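You operate a simulated robot arm through the tools that you are given. There is no shell and no other tool. Be economical: measure what you need, move in short steps, check, and stop when the job is done.

The job below is to be done with a simulated two-armed robot. You get a single attempt, and the scene is never put back.

## Task
On the table below the hopper, fold the striped cloth in half, so that its two long edges meet.

The check looks at the end state, three seconds after you hand in, the way a careful person would. Anything else that was tipped, shoved, dropped, spilled or broken makes it a failure. Flat cloth is picked up by pressing the open fingertips on it (5 to 10 N) and closing them slowly along it; thin cloth reads only 2 to 8 mm in the jaws.

## Robot
Two 6-joint arms with two-finger parallel grippers on one trunk, on a base that drives. Base frame: it is fixed to the floor where the robot stands at the start and does not move with it; the origin is under the middle of the robot, x ahead of it, y to its left, z up. Units: mm, degrees, N and s.
The left shoulder is at the start at [60, 187, 1072], the right one opposite. Places, roughly: table below the hopper [600, 200, 800]. Payload 1.57 kg a hand.
Tool frame (each hand has its own): the origin (TCP) lies between the finger pads and is the grasp point; the fingertips stand 30 mm ahead of it; z points along the fingers, y is the line along which they close. Largest opening 110 mm; finger width 24, thickness 12; the body of the gripper, 48 by 112 mm, starts 78 mm behind the TCP.
Orientation is that of the tool frame in the base frame, as [roll, pitch, yaw] about the fixed x, y, z axes, in that order (R = Rz(yaw) Ry(pitch) Rx(roll)). With the fingers straight down and closing along the base's y, the tool's x points along the base's -x, its y along +y and its z along -z.

## Interface
- The arms move only by the tool move_arm. It takes "left_plan", "right_plan" or both (then of equal length, played together; a hand with none holds still); each is a list of rows, each a list of 7 numbers: the gripper command, from -1 (shut) to 1 (fully open), values between in proportion, then the shift along the tool's x, y, z in units of 150 mm (1.0 is 150 mm), then the turn, a rotation vector about the tool's x, y, z in units of 45 degrees (1.0 is 45 degrees). In form: [[jaw, x, y, z, ax, ay, az], ...]. A call has 1 to 8 rows; each row is the pose to reach, as a shift and turn from the pose commanded when the call began, along the tool's axes at that moment. A call with a number of a shift or a turn outside -1 to 1 is refused whole. A row lasts 0.2 s, in which the tool goes at most 50 mm and 8.6 degrees; a call with a longer step from one row to the next is refused whole, and so is a gripper value outside its range. Where a pose cannot be reached the arm comes as near as it can. A force on the tool above 40 N (or 10 N above the force at the start of the call, whichever is more), or a blocked arm, ends the call early, and 0.2 s more pass. The fingers move at their own pace (about 153 mm/s each) and stop on an object; they squeeze with about 39 N. The grip force told is the motor's: it shows also when the fingers shut on nothing. Time passes only in rows, and 0.2 s behind the last, so rows that repeat a pose let the fingers close. The reply holds the time, the measured pose of the TCP, the force on the tool along the base axes, the opening and the grip force, in the units named above and with some noise, with the torque about the TCP (base axes, N m) and any sound that the robot's microphone picked up.
- Cameras (640 x 400 px; columns grow to the right, rows downward): "scene" is now at [4.7, 1.8, 1600.4]; the picture's right is [0.05, -1.00, 0.00], its down [-0.87, -0.04, -0.49] and it looks along [0.49, 0.02, -0.87] (base axes); focal length 268 px, centre (320, 200). "left" rides on the left gripper at [70, -16, -141] in its tool frame; the picture's right is [0.23, 0.97, 0.00], its down [-0.85, 0.20, -0.48] and it looks along [-0.47, 0.11, 0.88] (tool axes); focal length 222 px, centre (320, 200). "right" rides on the right gripper at [70, 16, -141] in its tool frame; the picture's right is [-0.23, 0.97, 0.00], its down [-0.86, -0.20, -0.48] and it looks along [-0.47, -0.11, 0.88] (tool axes); focal length 222 px, centre (320, 200). There is no depth. A picture from a camera that has moved, and an enlarged one, comes with that camera's place and axes in the base frame and with its lens.
- grab_frame(camera): a new picture of that camera. No time passes.
- move_column(by): slides the trunk up (or, below 0, down) by that many mm; the arms and the scene camera ride with it, the base frame stays. It gives what a move gives, with no picture.
- drive_base(legs): drives the robot by 1 to 6 legs, each [ahead, left, turn to the left] in mm, mm and degrees, along the robot's own axes; the way and the turn of a leg run together, so that a leg with both is an arc; at most 1500 mm and 180 degrees a leg. The arms and the cameras ride along, it lands a little off, and it stops where it bumps. It gives what a move gives.
- turn_head(pan, tilt): turns the head with the scene camera to pan (to the left, within 86 degrees either way) and tilt (down, from -29 to 69), counted from straight ahead of the robot. It gives what a move gives.
- zoom(camera, box): a new picture of the part [left, top, right, bottom] of that camera's present view, enlarged. No time passes.
- finish_job(): hands the job in; it is judged then, once.

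Go step by step. Nothing tells you exact positions but the pictures and the camera data: compare them with the known pose of the tool, close in by small moves and look again before you grip or let go. The budget is 120 turns and 92 pictures, counting those below and the enlarged ones. Unless the task says otherwise, let go and move clear before handing in, and close with one line.

The tools are called after "Call:" as name(argument=value, ...) on one line, values as JSON. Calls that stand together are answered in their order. move_arm: Moves the arms, as the interface text tells. Its arguments: {"type":"object","properties":{"left_plan":{"type":"array"},"right_plan":{"type":"array"}},"required":[]} The other tools are called the same way: move_column (by) slides the trunk up or down; drive_base (legs) drives the base; turn_head (pan, tilt) turns the head that bears the scene camera; grab_frame (camera) takes a picture; zoom (camera, box) takes an enlarged picture of a part of a camera's view; finish_job () hands the job in.

At the start:

```text
t: 0.0
left_tcp_pos: [467.5, 201.3, 1071.0]
left_ee_rot: [-180.0, 0.1, -179.9]
left_wrist_force: [-0.4, 0.7, 0.1]
left_moment: [-0.01, 0.02, 0.0]
left_gripper_width: 110.1
left_grasp_force: 0.0
right_tcp_pos: [382.5, -135.0, 1096.1]
right_ee_rot: [180.0, 0.0, 180.0]
right_wrist_force: [-0.8, 0.7, -0.5]
right_moment: [0.02, 0.0, 0.01]
right_gripper_width: 109.8
right_grasp_force: 0.1
trunk travel left (down, up): [-700.0, 290.0]
robot x, y, heading: [0.9, -2.2, 0.0]
head pan, tilt: [2.8, 60.6]
```

scene: 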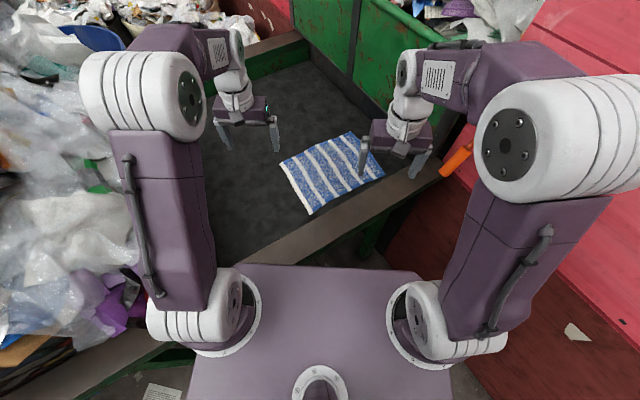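
right: 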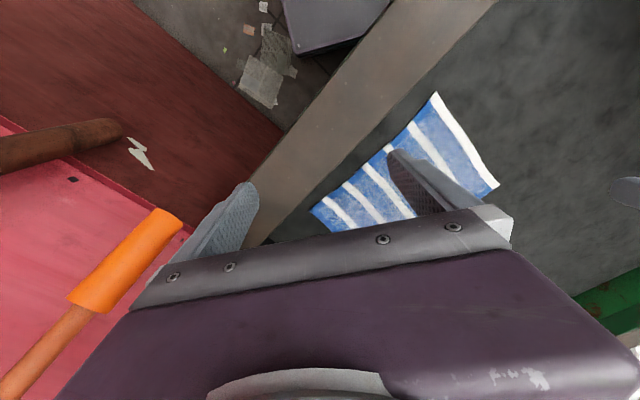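
left: 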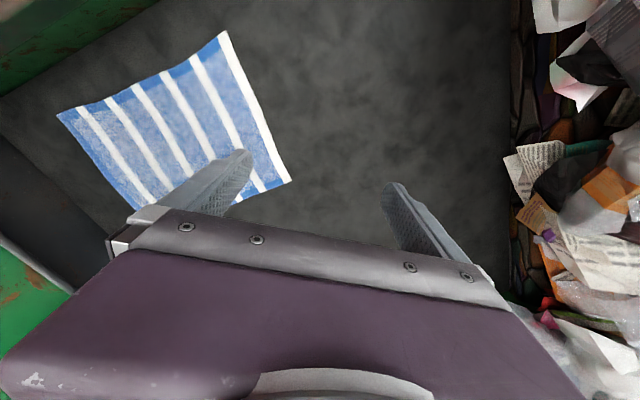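

The striped cloth lies diagonally on the table: corners near (611,177), (778,-82), (566,-210) and (400,45), with the long edges about 305 mm running parallel to the table edge. I want to face it squarely, so I check first how much room the base has.

Call:
turn_head(pan=-30, tilt=55)

Call:
grab_frame(camera="scene")

Call:
turn_head(pan=30, tilt=69)

Call:
grab_frame(camera="scene")

```text
t: 1.0
left_tcp_pos: [467.2, 200.9, 1071.3]
left_ee_rot: [-180.0, 0.0, 180.0]
left_wrist_force: [0.5, -0.1, 0.5]
left_moment: [-0.04, -0.01, -0.01]
left_gripper_width: 110.2
left_grasp_force: 0.0
right_tcp_pos: [383.0, -135.3, 1096.0]
right_ee_rot: [180.0, 0.0, 180.0]
right_wrist_force: [0.2, -0.4, -0.3]
right_moment: [0.0, -0.01, 0.01]
right_gripper_width: 109.8
right_grasp_force: 0.0
trunk travel left (down, up): [-700.0, 290.0]
robot x, y, heading: [-2.4, 2.8, 0.1]
head pan, tilt: [-30.0, 55.0]
```

```text
88 pictures are left
camera scene: at [1.3, -37.3, 1607.2], right [-0.5, -0.87, 0.0], down [-0.71, 0.41, -0.57], along [0.5, -0.29, -0.82], focal length 268 px, centre (320, 200)
```

scene: 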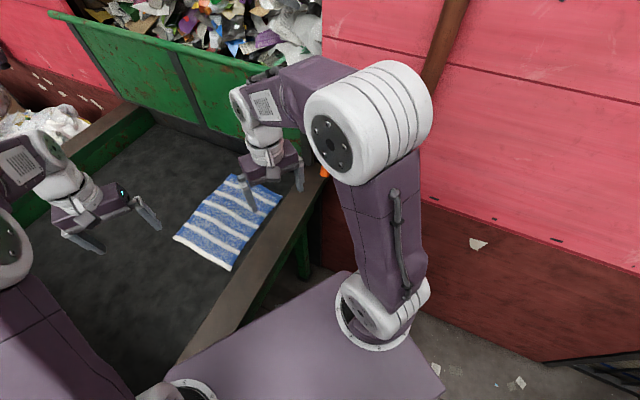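

```text
t: 2.3
left_tcp_pos: [466.8, 199.8, 1071.6]
left_ee_rot: [-179.9, 0.1, -180.0]
left_wrist_force: [-0.3, 0.9, -0.1]
left_moment: [-0.01, -0.02, 0.02]
left_gripper_width: 110.0
left_grasp_force: 0.0
right_tcp_pos: [382.9, -135.7, 1096.3]
right_ee_rot: [179.9, 0.1, 180.0]
right_wrist_force: [0.9, 0.0, 0.4]
right_moment: [-0.03, 0.01, -0.01]
right_gripper_width: 110.2
right_grasp_force: 0.1
trunk travel left (down, up): [-700.0, 290.0]
robot x, y, heading: [-2.9, -1.6, -0.1]
head pan, tilt: [30.0, 68.8]
```

```text
87 pictures are left
camera scene: at [-12.7, 26.5, 1591.7], right [0.5, -0.87, 0.0], down [-0.81, -0.47, -0.36], along [0.31, 0.18, -0.93], focal length 268 px, centre (320, 200)
```

scene: 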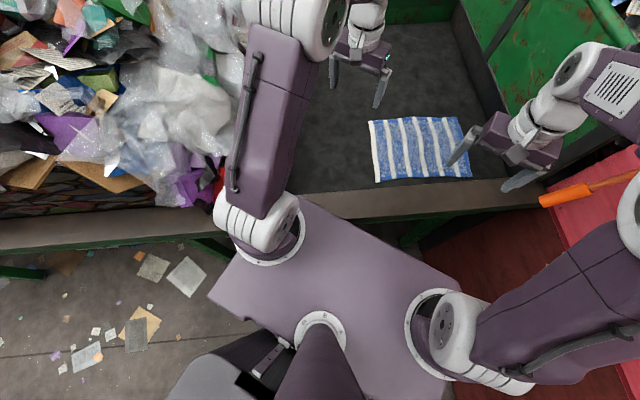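

The base can face the table squarely with a 30° left turn. An orange-handled stick pokes out on the right, so I'll locate it before driving.

Call:
turn_head(pan=-45, tilt=45)

Call:
grab_frame(camera="scene")

Call:
grab_frame(camera="right")

Call:
turn_head(pan=0, tilt=30)

Call:
grab_frame(camera="scene")

```text
t: 3.8
left_tcp_pos: [466.5, 201.2, 1071.2]
left_ee_rot: [180.0, -0.1, -180.0]
left_wrist_force: [-0.2, -0.7, 0.4]
left_moment: [-0.02, 0.06, 0.01]
left_gripper_width: 110.0
left_grasp_force: 0.0
right_tcp_pos: [383.5, -135.4, 1095.5]
right_ee_rot: [179.9, -0.1, 179.9]
right_wrist_force: [-0.2, -0.1, 0.2]
right_moment: [-0.01, 0.03, 0.0]
right_gripper_width: 110.0
right_grasp_force: 0.1
trunk travel left (down, up): [-700.0, 290.0]
robot x, y, heading: [-2.5, 0.9, 0.1]
head pan, tilt: [-45.0, 45.0]
```

```text
86 pictures are left
camera scene: at [-3.6, -58.8, 1620.6], right [-0.71, -0.71, 0.0], down [-0.5, 0.5, -0.71], along [0.5, -0.5, -0.71], focal length 268 px, centre (320, 200)
```

scene: 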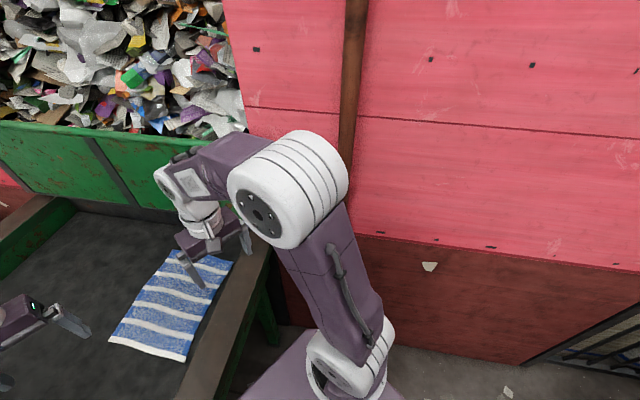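

```text
85 pictures are left
camera right: at [313.3, -118.1, 1237.1], right [0.23, 0.97, 0.0], down [0.86, -0.2, 0.48], along [0.47, -0.11, -0.88], focal length 222 px, centre (320, 200)
```

right: 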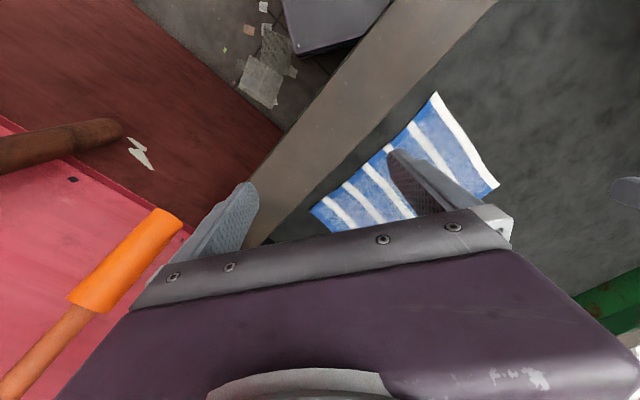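

```text
t: 4.9
left_tcp_pos: [467.2, 201.2, 1072.1]
left_ee_rot: [179.9, 0.1, 179.9]
left_wrist_force: [-1.0, -0.4, 0.0]
left_moment: [0.02, -0.01, 0.0]
left_gripper_width: 110.0
left_grasp_force: 0.0
right_tcp_pos: [382.9, -136.1, 1096.4]
right_ee_rot: [-180.0, 0.0, 180.0]
right_wrist_force: [-0.7, 0.6, -0.4]
right_moment: [0.01, -0.01, 0.0]
right_gripper_width: 110.0
right_grasp_force: 0.1
trunk travel left (down, up): [-700.0, 290.0]
robot x, y, heading: [-0.4, 1.5, -0.0]
head pan, tilt: [0.0, 30.0]
```

```text
84 pictures are left
camera scene: at [29.3, -1.5, 1643.2], right [0.0, -1.0, 0.0], down [-0.5, 0.0, -0.87], along [0.87, 0.0, -0.5], focal length 268 px, centre (320, 200)
```

scene: 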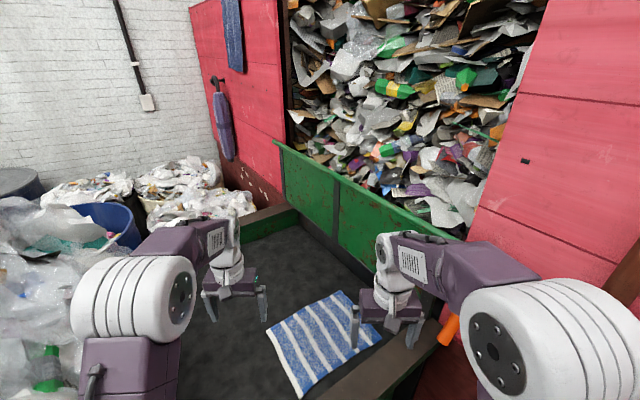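

The orange-handled piece looks like a lever hanging near my right hand, and it must not be touched. I move the right hand left by 100 mm, which gains clearance and a stereo view of it.

Call:
move_arm(right_plan=[[1, 0, 0.22, 0, 0, 0, 0], [1, 0, 0.44, 0, 0, 0, 0], [1, 0, 0.667, 0, 0, 0, 0], [1, 0, 0.667, 0, 0, 0, 0]])

Call:
grab_frame(camera="right")

Call:
grab_frame(camera="scene")

```text
t: 5.9
left_tcp_pos: [467.8, 200.9, 1072.2]
left_ee_rot: [180.0, 0.0, 180.0]
left_wrist_force: [0.8, 0.3, 0.2]
left_moment: [-0.01, 0.02, 0.03]
left_gripper_width: 110.1
left_grasp_force: 0.1
right_tcp_pos: [383.2, -34.6, 1095.6]
right_ee_rot: [180.0, 0.0, -180.0]
right_wrist_force: [-0.1, -0.2, 0.5]
right_moment: [-0.04, 0.02, -0.02]
right_gripper_width: 110.0
right_grasp_force: 0.1
trunk travel left (down, up): [-700.0, 290.0]
robot x, y, heading: [-4.1, 0.3, -0.1]
head pan, tilt: [0.0, 30.0]
```

```text
83 pictures are left
camera right: at [313.1, -18.2, 1236.5], right [0.23, 0.97, 0.0], down [0.85, -0.2, 0.48], along [0.47, -0.11, -0.88], focal length 222 px, centre (320, 200)
```

right: 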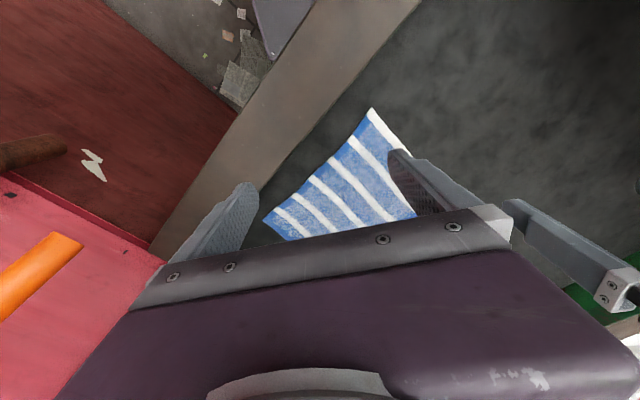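

```text
82 pictures are left
camera scene: at [29.2, -1.9, 1643.2], right [0.0, -1.0, 0.0], down [-0.5, 0.0, -0.87], along [0.87, 0.0, -0.5], focal length 268 px, centre (320, 200)
```

scene: 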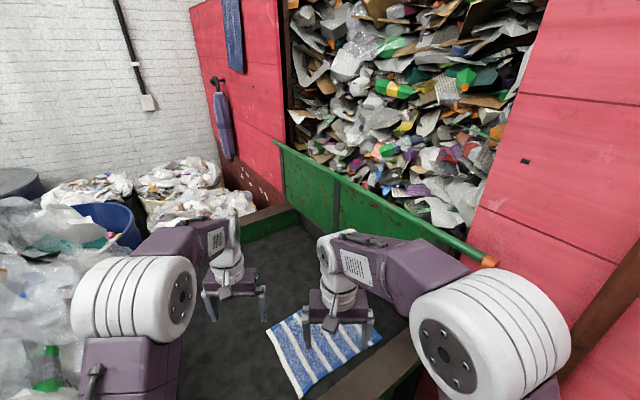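

The lever's free end triangulates to about (380,-262,1080), rising up and away to the right toward the wall. I'll raise the trunk so the arms ride above it, then arc to face the table squarely.

Call:
move_column(by=200)

Call:
turn_head(pan=-25, tilt=55)

Call:
grab_frame(camera="scene")

Call:
grab_frame(camera="right")

```text
t: 8.0
left_tcp_pos: [467.5, 202.2, 1271.6]
left_ee_rot: [180.0, 0.0, -180.0]
left_wrist_force: [0.5, 0.2, 0.2]
left_moment: [-0.03, -0.01, 0.01]
left_gripper_width: 110.1
left_grasp_force: 0.0
right_tcp_pos: [382.9, -35.5, 1295.8]
right_ee_rot: [180.0, 0.0, -179.9]
right_wrist_force: [0.0, -0.3, -0.3]
right_moment: [0.01, -0.04, 0.0]
right_gripper_width: 110.0
right_grasp_force: 0.1
trunk travel left (down, up): [-900.0, 90.0]
robot x, y, heading: [-1.4, 1.4, -0.4]
head pan, tilt: [0.0, 30.0]
```

```text
t: 8.9
left_tcp_pos: [466.0, 201.0, 1271.7]
left_ee_rot: [179.9, -0.1, -179.9]
left_wrist_force: [0.5, -0.1, 0.7]
left_moment: [-0.02, -0.01, -0.03]
left_gripper_width: 110.1
left_grasp_force: 0.1
right_tcp_pos: [383.9, -35.2, 1295.4]
right_ee_rot: [-180.0, 0.0, -179.9]
right_wrist_force: [-0.5, 0.7, 0.1]
right_moment: [0.0, 0.01, 0.03]
right_gripper_width: 110.3
right_grasp_force: 0.0
trunk travel left (down, up): [-900.0, 90.0]
robot x, y, heading: [2.2, 2.4, -0.1]
head pan, tilt: [-25.0, 55.0]
```

```text
81 pictures are left
camera scene: at [4.2, -31.7, 1807.2], right [-0.42, -0.91, 0.0], down [-0.74, 0.35, -0.57], along [0.52, -0.24, -0.82], focal length 268 px, centre (320, 200)
```

scene: 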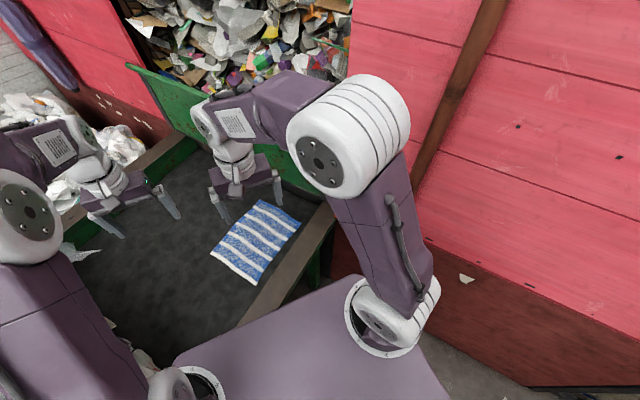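

```text
80 pictures are left
camera right: at [313.1, -18.1, 1436.5], right [0.23, 0.97, 0.0], down [0.86, -0.2, 0.48], along [0.47, -0.11, -0.88], focal length 222 px, centre (320, 200)
```

right: 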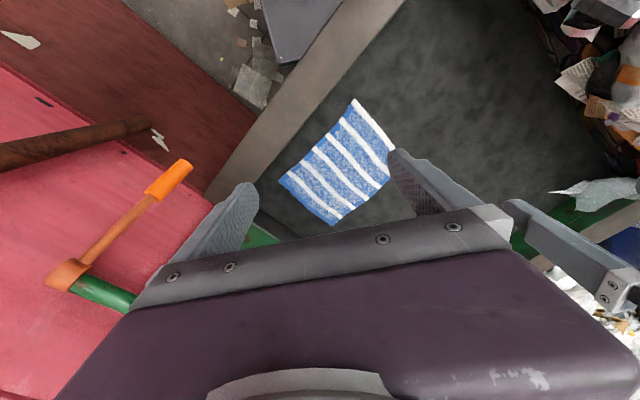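

The lever hangs from a hub at about (435,-355,1255), on the hopper flap's axle, and the raised arms clear it. I now drive an arc to face the table.

Call:
drive_base(legs=[[44, -86, 15]])

Call:
turn_head(pan=-15, tilt=60)

Call:
grab_frame(camera="scene")

```text
t: 10.2
left_tcp_pos: [451.7, 236.4, 1272.3]
left_ee_rot: [179.9, 0.1, -164.8]
left_wrist_force: [-0.4, -0.3, 0.5]
left_moment: [0.0, -0.02, 0.0]
left_gripper_width: 110.2
left_grasp_force: 0.0
right_tcp_pos: [431.1, -13.2, 1296.2]
right_ee_rot: [-180.0, 0.1, -164.9]
right_wrist_force: [0.3, 0.2, -0.3]
right_moment: [-0.01, 0.01, -0.01]
right_gripper_width: 109.9
right_grasp_force: 0.2
trunk travel left (down, up): [-900.0, 90.0]
robot x, y, heading: [53.7, -76.4, 14.8]
head pan, tilt: [-25.0, 55.0]
```

```text
t: 10.9
left_tcp_pos: [454.0, 236.8, 1271.7]
left_ee_rot: [-179.9, -0.1, -165.0]
left_wrist_force: [-1.1, 0.4, 0.3]
left_moment: [-0.02, -0.01, 0.05]
left_gripper_width: 110.0
left_grasp_force: 0.1
right_tcp_pos: [432.7, -14.8, 1295.9]
right_ee_rot: [-180.0, 0.0, -164.9]
right_wrist_force: [0.1, 1.0, 0.6]
right_moment: [0.02, 0.02, -0.01]
right_gripper_width: 109.9
right_grasp_force: 0.1
trunk travel left (down, up): [-900.0, 90.0]
robot x, y, heading: [54.8, -79.1, 15.0]
head pan, tilt: [-15.0, 60.0]
```

```text
79 pictures are left
camera scene: at [62.0, -96.2, 1801.1], right [0.0, -1.0, 0.0], down [-0.87, 0.0, -0.5], along [0.5, 0.0, -0.87], focal length 268 px, centre (320, 200)
```

scene: 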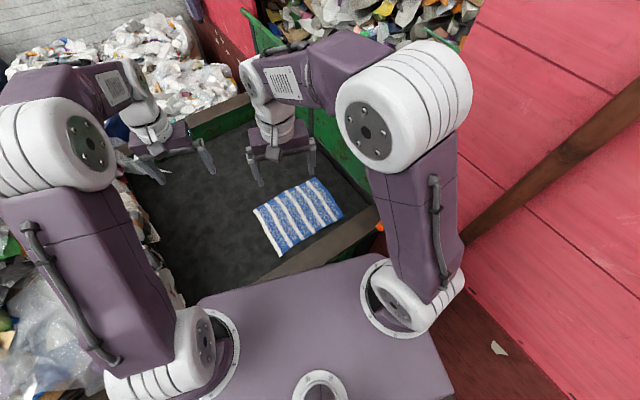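

Clear so far. I take the second half of the arc.

Call:
drive_base(legs=[[45, -90, 15]])

Call:
turn_head(pan=0, tilt=65)

Call:
grab_frame(camera="scene")

Call:
grab_frame(camera="right")

Call:
grab_frame(camera="left")

```text
t: 12.2
left_tcp_pos: [434.0, 261.6, 1272.7]
left_ee_rot: [-180.0, 0.1, -150.1]
left_wrist_force: [0.4, -0.1, 0.1]
left_moment: [-0.03, -0.05, -0.01]
left_gripper_width: 110.1
left_grasp_force: 0.1
right_tcp_pos: [477.4, 14.8, 1297.5]
right_ee_rot: [-179.9, 0.0, -150.1]
right_wrist_force: [0.1, -0.3, 0.1]
right_moment: [-0.03, -0.02, 0.0]
right_gripper_width: 110.1
right_grasp_force: 0.1
trunk travel left (down, up): [-900.0, 90.0]
robot x, y, heading: [130.0, -145.6, 30.3]
head pan, tilt: [-15.0, 60.0]
```

```text
t: 13.0
left_tcp_pos: [434.4, 261.2, 1271.0]
left_ee_rot: [179.9, -0.1, -150.2]
left_wrist_force: [-0.8, 0.2, 0.0]
left_moment: [0.0, -0.03, -0.05]
left_gripper_width: 110.1
left_grasp_force: 0.1
right_tcp_pos: [479.9, 13.9, 1295.2]
right_ee_rot: [-179.9, 0.0, -150.0]
right_wrist_force: [0.3, 0.2, 0.0]
right_moment: [0.02, 0.04, -0.01]
right_gripper_width: 110.1
right_grasp_force: 0.1
trunk travel left (down, up): [-900.0, 90.0]
robot x, y, heading: [132.9, -146.6, 29.8]
head pan, tilt: [0.0, 65.0]
```

```text
78 pictures are left
camera scene: at [130.7, -147.4, 1795.6], right [0.5, -0.87, 0.0], down [-0.79, -0.45, -0.42], along [0.37, 0.21, -0.91], focal length 268 px, centre (320, 200)
```

scene: 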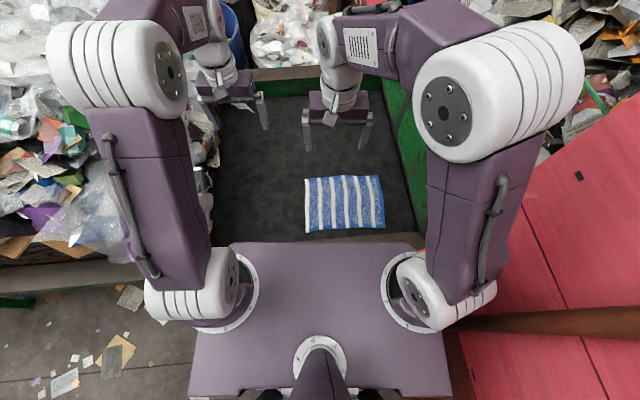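

```text
77 pictures are left
camera right: at [412.1, -5.8, 1436.4], right [-0.29, 0.96, 0.0], down [0.84, 0.25, 0.48], along [0.46, 0.14, -0.88], focal length 222 px, centre (320, 200)
```

right: 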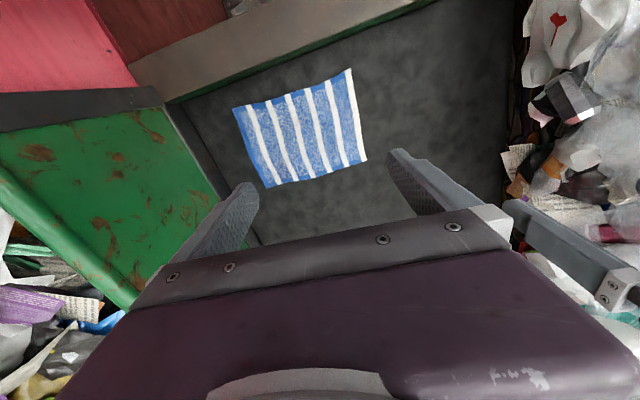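

```text
76 pictures are left
camera left: at [383.4, 212.4, 1412.8], right [-0.68, 0.73, 0.0], down [0.64, 0.6, 0.48], along [0.35, 0.33, -0.88], focal length 222 px, centre (320, 200)
```

left: 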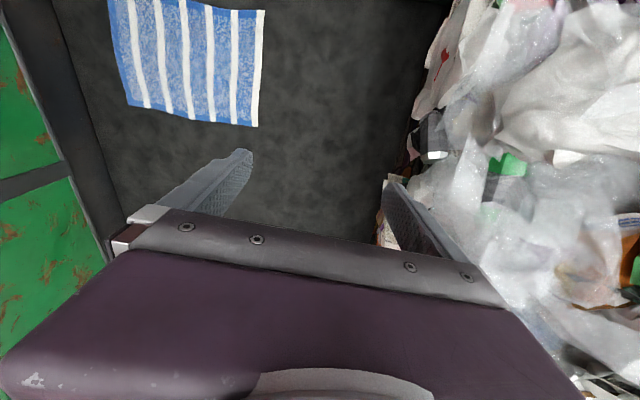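

Now I face the table squarely. In the robot's frame the cloth spans about 330–573 mm ahead and from +58 to -262 mm sideways, and the hopper axle sits at about -340 mm sideways, z 1235. I'll swing both hands over to the near edge at height, then descend.

Call:
move_arm(left_plan=[[0, 0.2, -0.25, 0, 0, 0, 0], [0, 0.4, -0.5, 0, 0, 0, 0], [-0.4, 0.6, -0.75, 0, 0, 0, 0], [-0.4, 0.75, -1.0, 0, 0, 0, 0], [-0.4, 0.75, -1.0, 0, 0, 0, 0]], right_plan=[[0, 0.05, -0.25, 0, 0, 0, 0], [0, 0.1, -0.5, 0, 0, 0, 0], [-0.4, 0.15, -0.75, 0, 0, 0, 0], [-0.4, 0.15, -1.0, 0, 0, 0, 0], [-0.4, 0.15, -1.0, 0, 0, 0, 0]])

Call:
move_arm(left_plan=[[-0.4, 0, 0, 0.3, 0, 0, 0], [-0.4, 0, 0, 0.6, 0, 0, 0], [-0.4, 0, 0, 0.9, 0, 0, 0], [-0.4, 0, 0, 1, 0, 0, 0]], right_plan=[[-0.4, 0, 0, 0.3, 0, 0, 0], [-0.4, 0, 0, 0.6, 0, 0, 0], [-0.4, 0, 0, 0.9, 0, 0, 0], [-0.4, 0, 0, 1, 0, 0, 0]])

Call:
grab_frame(camera="scene")

Call:
grab_frame(camera="right")

Call:
grab_frame(camera="left")

```text
t: 14.2
left_tcp_pos: [411.7, 73.9, 1272.3]
left_ee_rot: [180.0, -0.1, -150.1]
left_wrist_force: [-0.6, 0.0, -0.7]
left_moment: [0.0, -0.01, -0.01]
left_gripper_width: 33.0
left_grasp_force: 0.1
right_tcp_pos: [534.8, -127.1, 1295.2]
right_ee_rot: [179.9, -0.1, -150.1]
right_wrist_force: [0.3, -0.8, 1.1]
right_moment: [-0.02, -0.02, -0.02]
right_gripper_width: 33.0
right_grasp_force: 0.0
trunk travel left (down, up): [-900.0, 90.0]
robot x, y, heading: [134.3, -145.8, 30.1]
head pan, tilt: [0.0, 65.0]
```

```text
t: 15.2
left_tcp_pos: [410.9, 75.7, 1122.5]
left_ee_rot: [180.0, -0.1, -150.1]
left_wrist_force: [0.4, 0.1, 0.8]
left_moment: [0.0, 0.02, 0.01]
left_gripper_width: 33.1
left_grasp_force: 0.1
right_tcp_pos: [534.5, -128.0, 1144.8]
right_ee_rot: [-180.0, 0.0, -150.1]
right_wrist_force: [0.3, -0.5, 0.3]
right_moment: [0.0, -0.02, -0.02]
right_gripper_width: 32.9
right_grasp_force: 0.0
trunk travel left (down, up): [-900.0, 90.0]
robot x, y, heading: [127.9, -147.4, 29.8]
head pan, tilt: [0.0, 65.0]
```

```text
75 pictures are left
camera scene: at [130.5, -146.8, 1795.6], right [0.5, -0.87, 0.0], down [-0.79, -0.45, -0.42], along [0.37, 0.21, -0.91], focal length 268 px, centre (320, 200)
```

scene: 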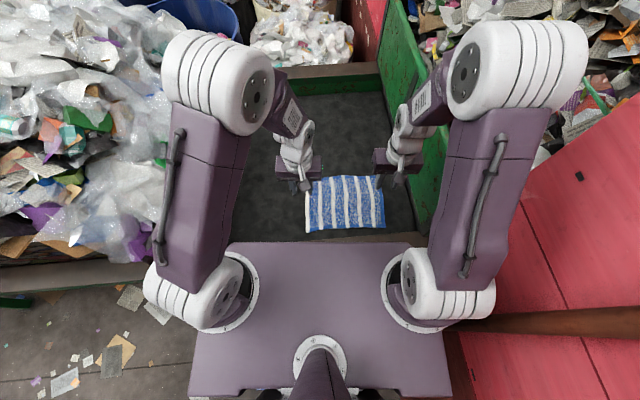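

```text
74 pictures are left
camera right: at [466.2, -147.1, 1286.2], right [-0.29, 0.96, 0.0], down [0.84, 0.25, 0.48], along [0.46, 0.14, -0.88], focal length 222 px, centre (320, 200)
```

right: 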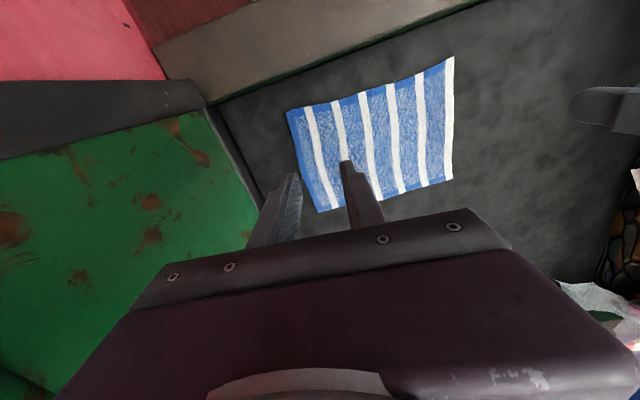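

```text
73 pictures are left
camera left: at [359.7, 26.9, 1262.8], right [-0.68, 0.73, 0.0], down [0.64, 0.6, 0.48], along [0.35, 0.33, -0.88], focal length 222 px, centre (320, 200)
```

left: 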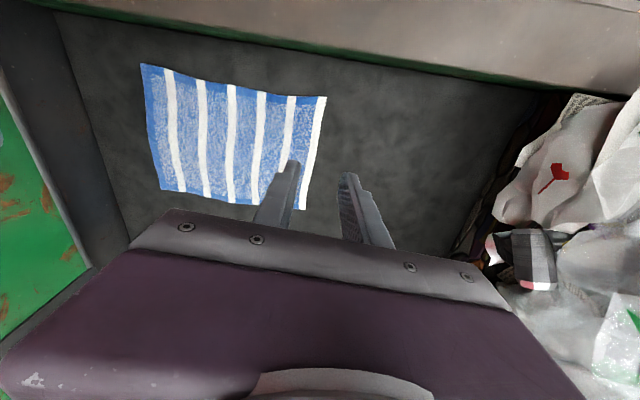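

The corners are refined: near right about (555,-204), near left about (378,64). I lower the hands over the near corners and look again.

Call:
move_arm(left_plan=[[-0.4, 0.04, -0.03, 0.28, 0, 0, 0], [-0.4, 0.08, -0.06, 0.56, 0, 0, 0], [-0.4, 0.12, -0.09, 0.8, 0, 0, 0], [-0.4, 0.16, -0.107, 1, 0, 0, 0]], right_plan=[[-0.4, 0.02, -0.09, 0.28, 0, 0, 0], [-0.4, 0.04, -0.18, 0.55, 0, 0, 0], [-0.4, 0.06, -0.27, 0.8, 0, 0, 0], [-0.4, 0.08, -0.353, 1, 0, 0, 0]])

Call:
move_arm(left_plan=[[-0.4, 0, 0, 0.22, 0, 0, 0], [-0.4, 0, 0, 0.4, 0, 0, 0], [-0.4, 0, 0, 0.4, 0, 0, 0]], right_plan=[[-0.4, 0, 0, 0.25, 0, 0, 0], [-0.4, 0, 0, 0.54, 0, 0, 0], [-0.4, 0, 0, 0.54, 0, 0, 0]])

Call:
grab_frame(camera="right")

Call:
grab_frame(camera="left")

Call:
zoom(camera="scene", box=[260, 130, 460, 255])

```text
t: 16.2
left_tcp_pos: [401.4, 49.0, 970.4]
left_ee_rot: [179.9, 0.0, -150.1]
left_wrist_force: [0.5, -0.2, 0.3]
left_moment: [0.0, 0.05, 0.01]
left_gripper_width: 33.0
left_grasp_force: 0.1
right_tcp_pos: [552.2, -179.5, 993.9]
right_ee_rot: [179.9, -0.1, -150.0]
right_wrist_force: [0.4, -1.1, 0.1]
right_moment: [0.01, 0.04, 0.0]
right_gripper_width: 32.9
right_grasp_force: 0.1
trunk travel left (down, up): [-900.0, 90.0]
robot x, y, heading: [127.8, -145.4, 30.0]
head pan, tilt: [0.0, 65.0]
```

```text
t: 17.0
left_tcp_pos: [398.6, 48.5, 910.9]
left_ee_rot: [-180.0, 0.1, -150.1]
left_wrist_force: [-0.7, -0.8, -0.4]
left_moment: [0.02, -0.03, 0.0]
left_gripper_width: 32.9
left_grasp_force: 0.0
right_tcp_pos: [549.5, -179.4, 915.2]
right_ee_rot: [179.9, 0.1, -150.1]
right_wrist_force: [0.4, -0.3, 0.1]
right_moment: [-0.02, -0.02, -0.02]
right_gripper_width: 32.8
right_grasp_force: 0.2
trunk travel left (down, up): [-900.0, 90.0]
robot x, y, heading: [134.2, -144.7, 30.2]
head pan, tilt: [0.0, 65.0]
```

```text
72 pictures are left
camera right: at [481.5, -198.2, 1056.0], right [-0.29, 0.96, 0.0], down [0.84, 0.25, 0.48], along [0.46, 0.14, -0.88], focal length 222 px, centre (320, 200)
```

right: 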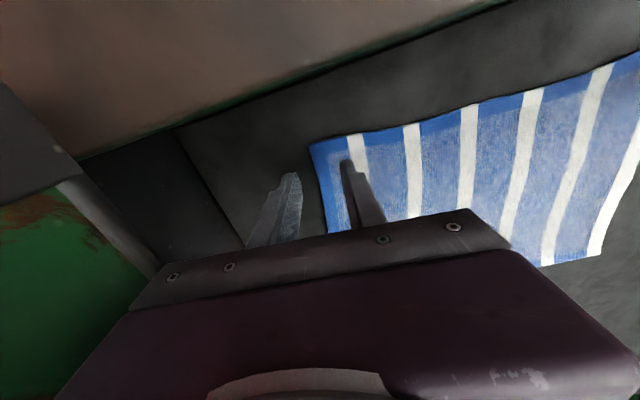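

```text
71 pictures are left
camera left: at [347.1, 0.6, 1052.6], right [-0.68, 0.73, 0.0], down [0.64, 0.6, 0.48], along [0.35, 0.33, -0.88], focal length 222 px, centre (320, 200)
```

left: 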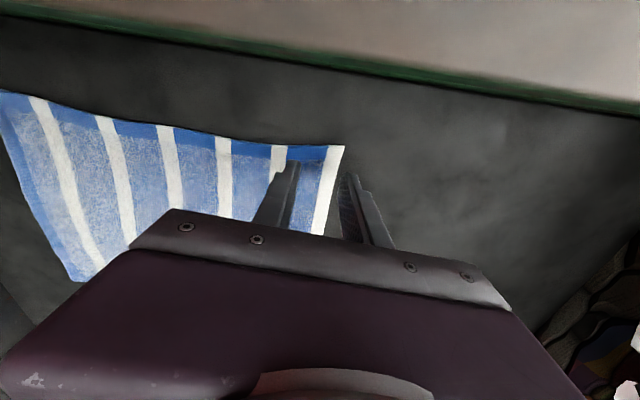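

```text
3.20 times, centred on (360, 192) of scene
camera zoom: at [128.6, -147.0, 1795.6], right [0.5, -0.87, 0.0], down [-0.79, -0.45, -0.42], along [0.37, 0.21, -0.91], focal length 857 px, centre (192, 224)
```

zoom: 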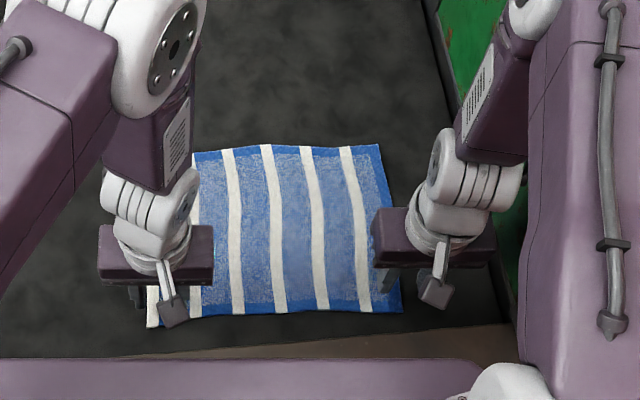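

The right hand needs about 22 mm more to the left so both fingertips sit on the cloth, and the left hand only a nudge. I then descend to just above the cloth.

Call:
move_arm(left_plan=[[-0.4, -0.02, -0.04, 0.2, 0, 0, 0], [-0.4, -0.027, -0.04, 0.4, 0, 0, 0], [-0.4, -0.027, -0.04, 0.48, 0, 0, 0], [-0.4, -0.027, -0.04, 0.48, 0, 0, 0]], right_plan=[[-0.4, 0, 0.147, 0.2, 0, 0, 0], [-0.4, 0, 0.147, 0.4, 0, 0, 0], [-0.4, 0, 0.147, 0.507, 0, 0, 0], [-0.4, 0, 0.147, 0.507, 0, 0, 0]])

Call:
grab_frame(camera="right")

Call:
grab_frame(camera="left")

```text
t: 17.5
left_tcp_pos: [403.7, 44.8, 882.3]
left_ee_rot: [179.9, 0.0, -150.1]
left_wrist_force: [-0.9, 2.0, 27.3]
left_moment: [-0.14, -0.06, 0.06]
left_gripper_width: 32.6
left_grasp_force: 0.1
right_tcp_pos: [538.9, -162.7, 881.9]
right_ee_rot: [180.0, 0.4, -150.1]
right_wrist_force: [3.0, -4.9, 17.7]
right_moment: [-0.1, -0.01, -0.01]
right_gripper_width: 32.7
right_grasp_force: 0.0
trunk travel left (down, up): [-900.0, 90.0]
robot x, y, heading: [130.8, -149.1, 29.9]
head pan, tilt: [0.0, 65.0]
stopped in row 2 (left hand): the force on the tool passed its limit (the readings are from after the stop); the commanded pose is now the measured one
```

```text
69 pictures are left
camera right: at [469.9, -181.3, 1023.2], right [-0.29, 0.96, 0.0], down [0.84, 0.25, 0.48], along [0.46, 0.14, -0.88], focal length 222 px, centre (320, 200)
```

right: 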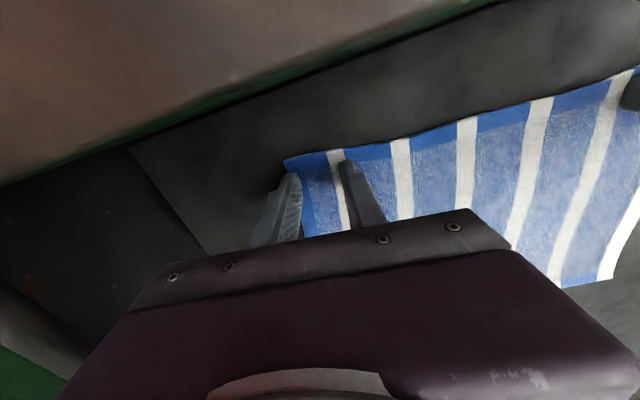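

```text
68 pictures are left
camera left: at [352.8, -3.3, 1023.7], right [-0.68, 0.73, 0.0], down [0.64, 0.6, 0.48], along [0.35, 0.33, -0.88], focal length 222 px, centre (320, 200)
```

left: 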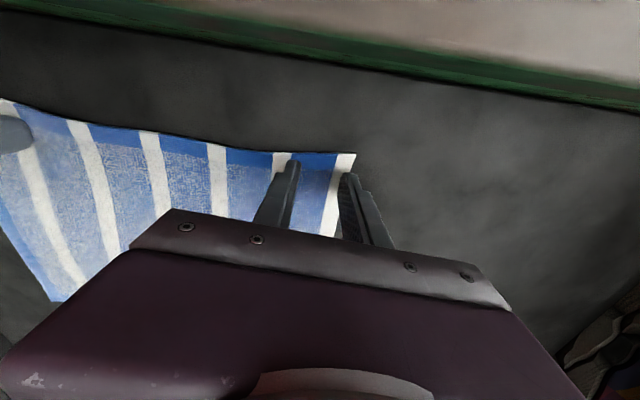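

Contact came early: the table top is really at z ≈ 852. I lift 20 mm, shift each hand toward its corner along the near edge with the corrected geometry, and come back down gently.

Call:
move_arm(left_plan=[[-0.4, 0, 0, -0.13, 0, 0, 0], [-0.4, 0.1, -0.06, -0.13, 0, 0, 0], [-0.4, 0.1, -0.06, -0.13, 0, 0, 0], [-0.4, 0.1, -0.06, -0.05, 0, 0, 0], [-0.4, 0.1, -0.06, -0.03, 0, 0, 0], [-0.4, 0.1, -0.06, -0.03, 0, 0, 0]], right_plan=[[-0.4, 0, 0, -0.13, 0, 0, 0], [-0.4, 0.08, 0.06, -0.13, 0, 0, 0], [-0.4, 0.08, 0.06, -0.13, 0, 0, 0], [-0.4, 0.08, 0.06, -0.05, 0, 0, 0], [-0.4, 0.08, 0.06, -0.03, 0, 0, 0], [-0.4, 0.08, 0.06, -0.03, 0, 0, 0]])

Call:
grab_frame(camera="right")

Call:
grab_frame(camera="left")

```text
t: 18.9
left_tcp_pos: [398.1, 30.8, 885.3]
left_ee_rot: [179.8, -0.4, -150.1]
left_wrist_force: [0.1, -0.9, 1.3]
left_moment: [-0.01, 0.05, -0.02]
left_gripper_width: 33.1
left_grasp_force: 0.1
right_tcp_pos: [524.1, -158.9, 883.5]
right_ee_rot: [180.0, 0.0, -150.1]
right_wrist_force: [0.1, 0.2, 2.0]
right_moment: [-0.01, 0.01, 0.01]
right_gripper_width: 33.0
right_grasp_force: 0.0
trunk travel left (down, up): [-900.0, 90.0]
robot x, y, heading: [132.8, -141.8, 29.6]
head pan, tilt: [0.0, 65.0]
```

```text
67 pictures are left
camera right: at [457.0, -178.7, 1025.5], right [-0.29, 0.96, 0.0], down [0.84, 0.25, 0.48], along [0.46, 0.14, -0.88], focal length 222 px, centre (320, 200)
```

right: 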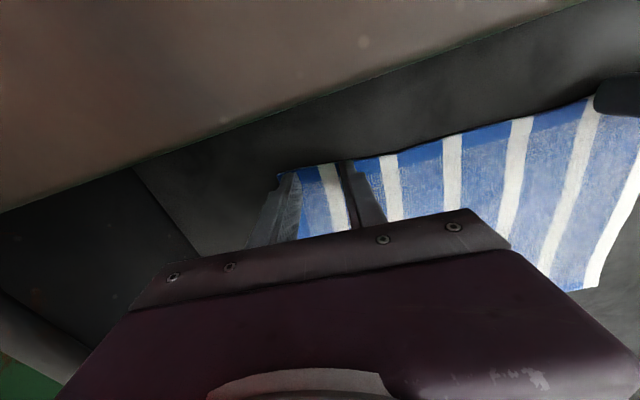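

```text
66 pictures are left
camera left: at [346.6, -17.8, 1026.1], right [-0.68, 0.73, 0.01], down [0.65, 0.6, 0.47], along [0.34, 0.33, -0.88], focal length 222 px, centre (320, 200)
```

left: 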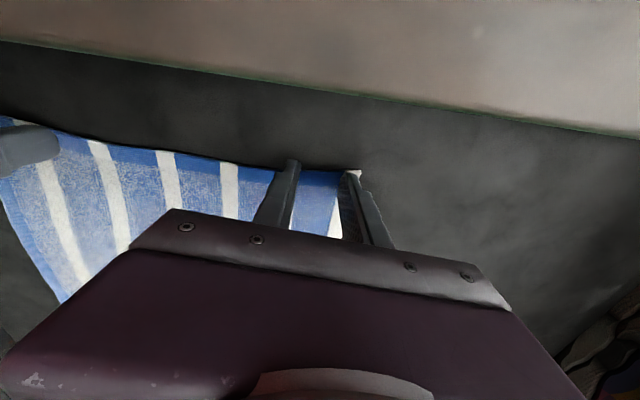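

Both hands barely touch, each with its fingers 6–9 mm inside the near edge and near its corner. I press lightly.

Call:
move_arm(left_plan=[[-0.4, 0, 0, 0.012, 0, 0, 0], [-0.4, 0, 0, 0.02, 0, 0, 0]], right_plan=[[-0.4, 0, 0, 0.007, 0, 0, 0], [-0.4, 0, 0, 0.012, 0, 0, 0]])

```text
t: 19.5
left_tcp_pos: [398.1, 30.7, 883.2]
left_ee_rot: [180.0, -0.2, -150.1]
left_wrist_force: [1.1, -0.6, 13.4]
left_moment: [0.04, -0.12, 0.01]
left_gripper_width: 32.9
left_grasp_force: 0.1
right_tcp_pos: [525.3, -159.2, 883.7]
right_ee_rot: [180.0, 0.1, -150.1]
right_wrist_force: [1.6, 1.6, 2.9]
right_moment: [0.06, -0.05, 0.02]
right_gripper_width: 33.3
right_grasp_force: 0.0
trunk travel left (down, up): [-900.0, 90.0]
robot x, y, heading: [131.2, -147.4, 30.1]
head pan, tilt: [0.0, 65.0]
```

Left presses with 13 N and right with 3 N, so I even them out toward 8 N.

Call:
move_arm(left_plan=[[-0.4, 0, 0, -0.006, 0, 0, 0], [-0.4, 0, 0, -0.006, 0, 0, 0]], right_plan=[[-0.4, 0, 0, 0.008, 0, 0, 0], [-0.4, 0, 0, 0.008, 0, 0, 0]])

```text
t: 20.1
left_tcp_pos: [395.9, 30.6, 883.4]
left_ee_rot: [179.9, -0.3, -150.1]
left_wrist_force: [5.2, -1.3, 6.8]
left_moment: [-0.01, -0.16, -0.03]
left_gripper_width: 33.0
left_grasp_force: 0.1
right_tcp_pos: [525.9, -160.2, 883.3]
right_ee_rot: [-180.0, 0.1, -150.2]
right_wrist_force: [0.7, 2.4, 15.8]
right_moment: [0.07, -0.12, 0.05]
right_gripper_width: 33.1
right_grasp_force: 0.0
trunk travel left (down, up): [-900.0, 90.0]
robot x, y, heading: [130.6, -146.0, 30.1]
head pan, tilt: [0.0, 65.0]
```

Left is at 6.8 N. I ease the right slightly and close both jaws slowly along the cloth.

Call:
move_arm(left_plan=[[-0.4, 0, 0, 0, 0, 0, 0], [-0.5, 0, 0, 0, 0, 0, 0], [-0.6, 0, 0, 0, 0, 0, 0], [-0.7, 0, 0, 0, 0, 0, 0], [-0.8, 0, 0, 0, 0, 0, 0], [-0.9, 0, 0, 0, 0, 0, 0], [-1, 0, 0, 0, 0, 0, 0], [-1, 0, 0, 0, 0, 0, 0]], right_plan=[[-0.4, 0, 0, -0.004, 0, 0, 0], [-0.5, 0, 0, -0.004, 0, 0, 0], [-0.6, 0, 0, -0.004, 0, 0, 0], [-0.7, 0, 0, -0.004, 0, 0, 0], [-0.8, 0, 0, -0.004, 0, 0, 0], [-0.9, 0, 0, -0.004, 0, 0, 0], [-1, 0, 0, -0.004, 0, 0, 0], [-1, 0, 0, -0.004, 0, 0, 0]])

Call:
grab_frame(camera="right")

Call:
grab_frame(camera="left")

```text
t: 21.9
left_tcp_pos: [396.4, 30.4, 882.5]
left_ee_rot: [179.9, -0.4, -150.2]
left_wrist_force: [1.1, -3.3, 6.5]
left_moment: [-0.11, -0.05, -0.04]
left_gripper_width: 3.8
left_grasp_force: 24.8
right_tcp_pos: [524.6, -157.9, 883.5]
right_ee_rot: [-180.0, 0.2, -150.1]
right_wrist_force: [-2.4, 2.6, 9.0]
right_moment: [0.12, 0.04, -0.03]
right_gripper_width: 4.1
right_grasp_force: 25.0
trunk travel left (down, up): [-900.0, 90.0]
robot x, y, heading: [128.7, -146.0, 29.8]
head pan, tilt: [0.0, 65.0]
```

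```text
65 pictures are left
camera right: at [455.7, -179.3, 1023.9], right [-0.29, 0.96, 0.0], down [0.84, 0.25, 0.48], along [0.46, 0.14, -0.88], focal length 222 px, centre (320, 200)
```

right: 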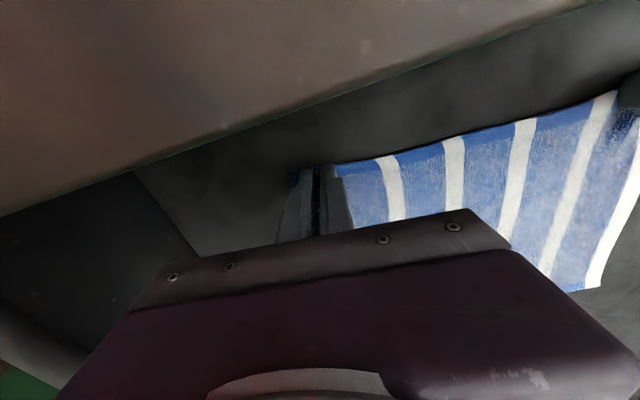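

```text
64 pictures are left
camera left: at [344.9, -18.1, 1024.6], right [-0.68, 0.73, 0.0], down [0.64, 0.6, 0.48], along [0.34, 0.33, -0.88], focal length 222 px, centre (320, 200)
```

left: 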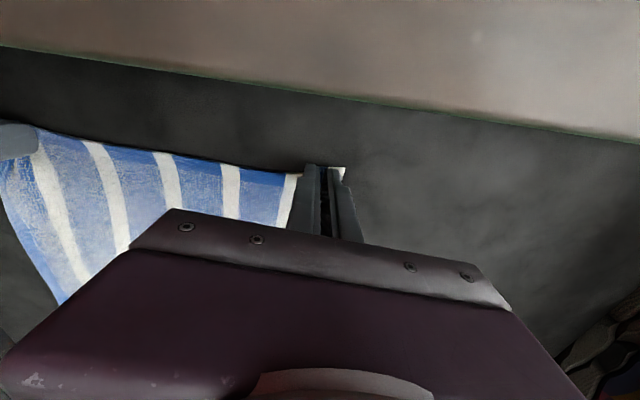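

Both jaws read about 4 mm with cloth in them. I lift slightly along the fold arc and check the hold.

Call:
move_arm(left_plan=[[-1, 0, 0, -0.12, 0, 0, 0], [-1, -0.05, 0, -0.25, 0, 0, 0], [-1, -0.1, 0, -0.35, 0, 0, 0], [-1, -0.1, 0, -0.35, 0, 0, 0]], right_plan=[[-1, 0, 0, -0.12, 0, 0, 0], [-1, -0.05, 0, -0.25, 0, 0, 0], [-1, -0.1, 0, -0.35, 0, 0, 0], [-1, -0.1, 0, -0.35, 0, 0, 0]])

Call:
zoom(camera="scene", box=[260, 130, 460, 255])

Call:
grab_frame(camera="left")

Call:
grab_frame(camera="right")

```text
t: 22.9
left_tcp_pos: [410.7, 38.4, 935.3]
left_ee_rot: [179.9, -0.4, -150.1]
left_wrist_force: [2.7, -3.9, 0.6]
left_moment: [-0.13, -0.12, -0.02]
left_gripper_width: 3.8
left_grasp_force: 24.6
right_tcp_pos: [540.1, -152.0, 935.2]
right_ee_rot: [-180.0, 0.0, -150.1]
right_wrist_force: [-2.9, 4.6, 0.1]
right_moment: [0.14, 0.05, 0.02]
right_gripper_width: 3.5
right_grasp_force: 24.2
trunk travel left (down, up): [-900.0, 90.0]
robot x, y, heading: [129.6, -147.5, 30.0]
head pan, tilt: [0.0, 65.0]
```

```text
3.20 times, centred on (360, 192) of scene
camera zoom: at [130.7, -146.7, 1795.5], right [0.5, -0.87, 0.0], down [-0.79, -0.45, -0.42], along [0.37, 0.21, -0.91], focal length 857 px, centre (192, 224)
```

zoom: 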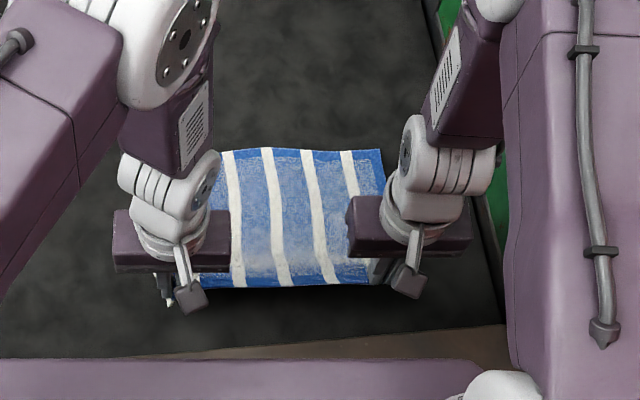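

```text
62 pictures are left
camera left: at [360.5, -10.6, 1076.5], right [-0.68, 0.73, 0.01], down [0.65, 0.6, 0.47], along [0.34, 0.33, -0.88], focal length 222 px, centre (320, 200)
```

left: 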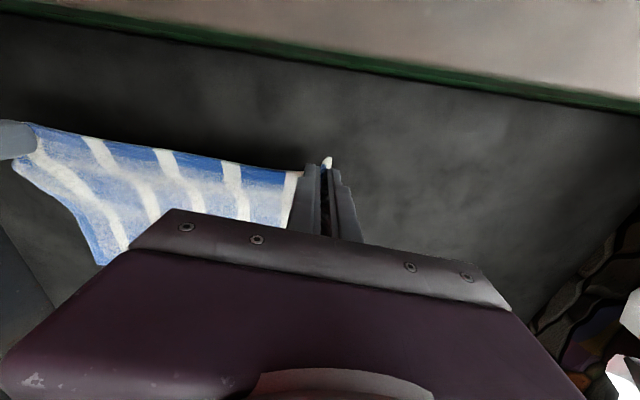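

```text
61 pictures are left
camera right: at [470.6, -171.8, 1076.4], right [-0.29, 0.96, 0.0], down [0.84, 0.25, 0.48], along [0.46, 0.14, -0.88], focal length 222 px, centre (320, 200)
```

right: 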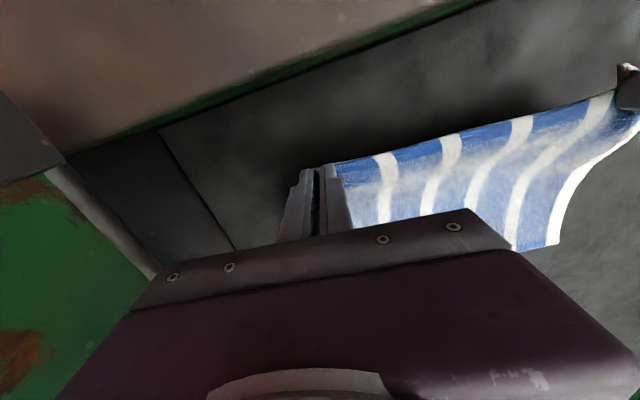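

Both corners are held and the near edge has lifted evenly. I carry it to the top of the arc.

Call:
move_arm(left_plan=[[-1, -0.15, 0, -0.12, 0, 0, 0], [-1, -0.32, 0, -0.22, 0, 0, 0], [-1, -0.48, 0, -0.27, 0, 0, 0], [-1, -0.65, 0, -0.29, 0, 0, 0], [-1, -0.65, 0, -0.29, 0, 0, 0]], right_plan=[[-1, -0.15, 0.02, -0.12, 0, 0, 0], [-1, -0.32, 0.03, -0.22, 0, 0, 0], [-1, -0.48, 0.03, -0.27, 0, 0, 0], [-1, -0.65, 0.03, -0.29, 0, 0, 0], [-1, -0.65, 0.03, -0.29, 0, 0, 0]])

Call:
grab_frame(camera="scene")

Call:
grab_frame(camera="left")

```text
t: 24.1
left_tcp_pos: [495.1, 87.6, 978.3]
left_ee_rot: [179.8, -0.5, -150.1]
left_wrist_force: [1.0, -1.6, -0.2]
left_moment: [-0.05, -0.01, -0.02]
left_gripper_width: 4.0
left_grasp_force: 24.2
right_tcp_pos: [620.1, -99.8, 979.8]
right_ee_rot: [-180.0, -0.1, -150.1]
right_wrist_force: [-0.9, 1.3, 0.6]
right_moment: [0.08, 0.0, 0.0]
right_gripper_width: 3.3
right_grasp_force: 24.5
trunk travel left (down, up): [-900.0, 90.0]
robot x, y, heading: [128.4, -150.1, 29.9]
head pan, tilt: [0.0, 65.0]
```

```text
60 pictures are left
camera scene: at [129.8, -146.8, 1795.5], right [0.5, -0.87, 0.0], down [-0.79, -0.45, -0.42], along [0.37, 0.21, -0.91], focal length 268 px, centre (320, 200)
```

scene: 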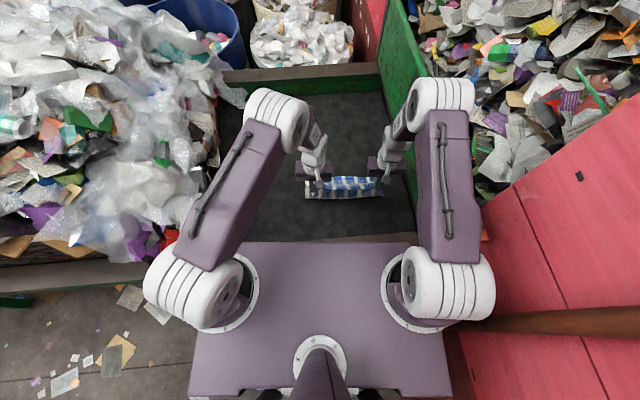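

```text
59 pictures are left
camera left: at [444.9, 38.2, 1119.6], right [-0.68, 0.73, 0.01], down [0.64, 0.6, 0.47], along [0.34, 0.33, -0.88], focal length 222 px, centre (320, 200)
```

left: 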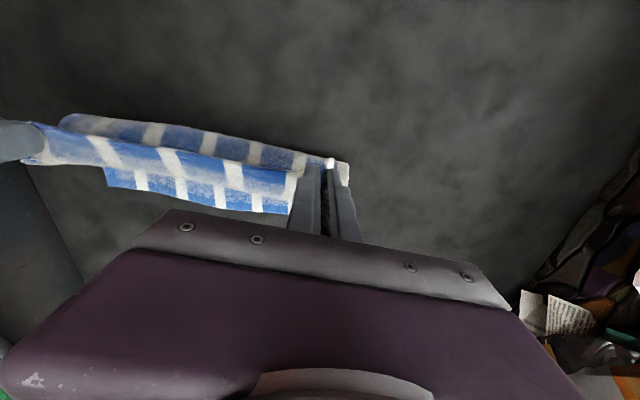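

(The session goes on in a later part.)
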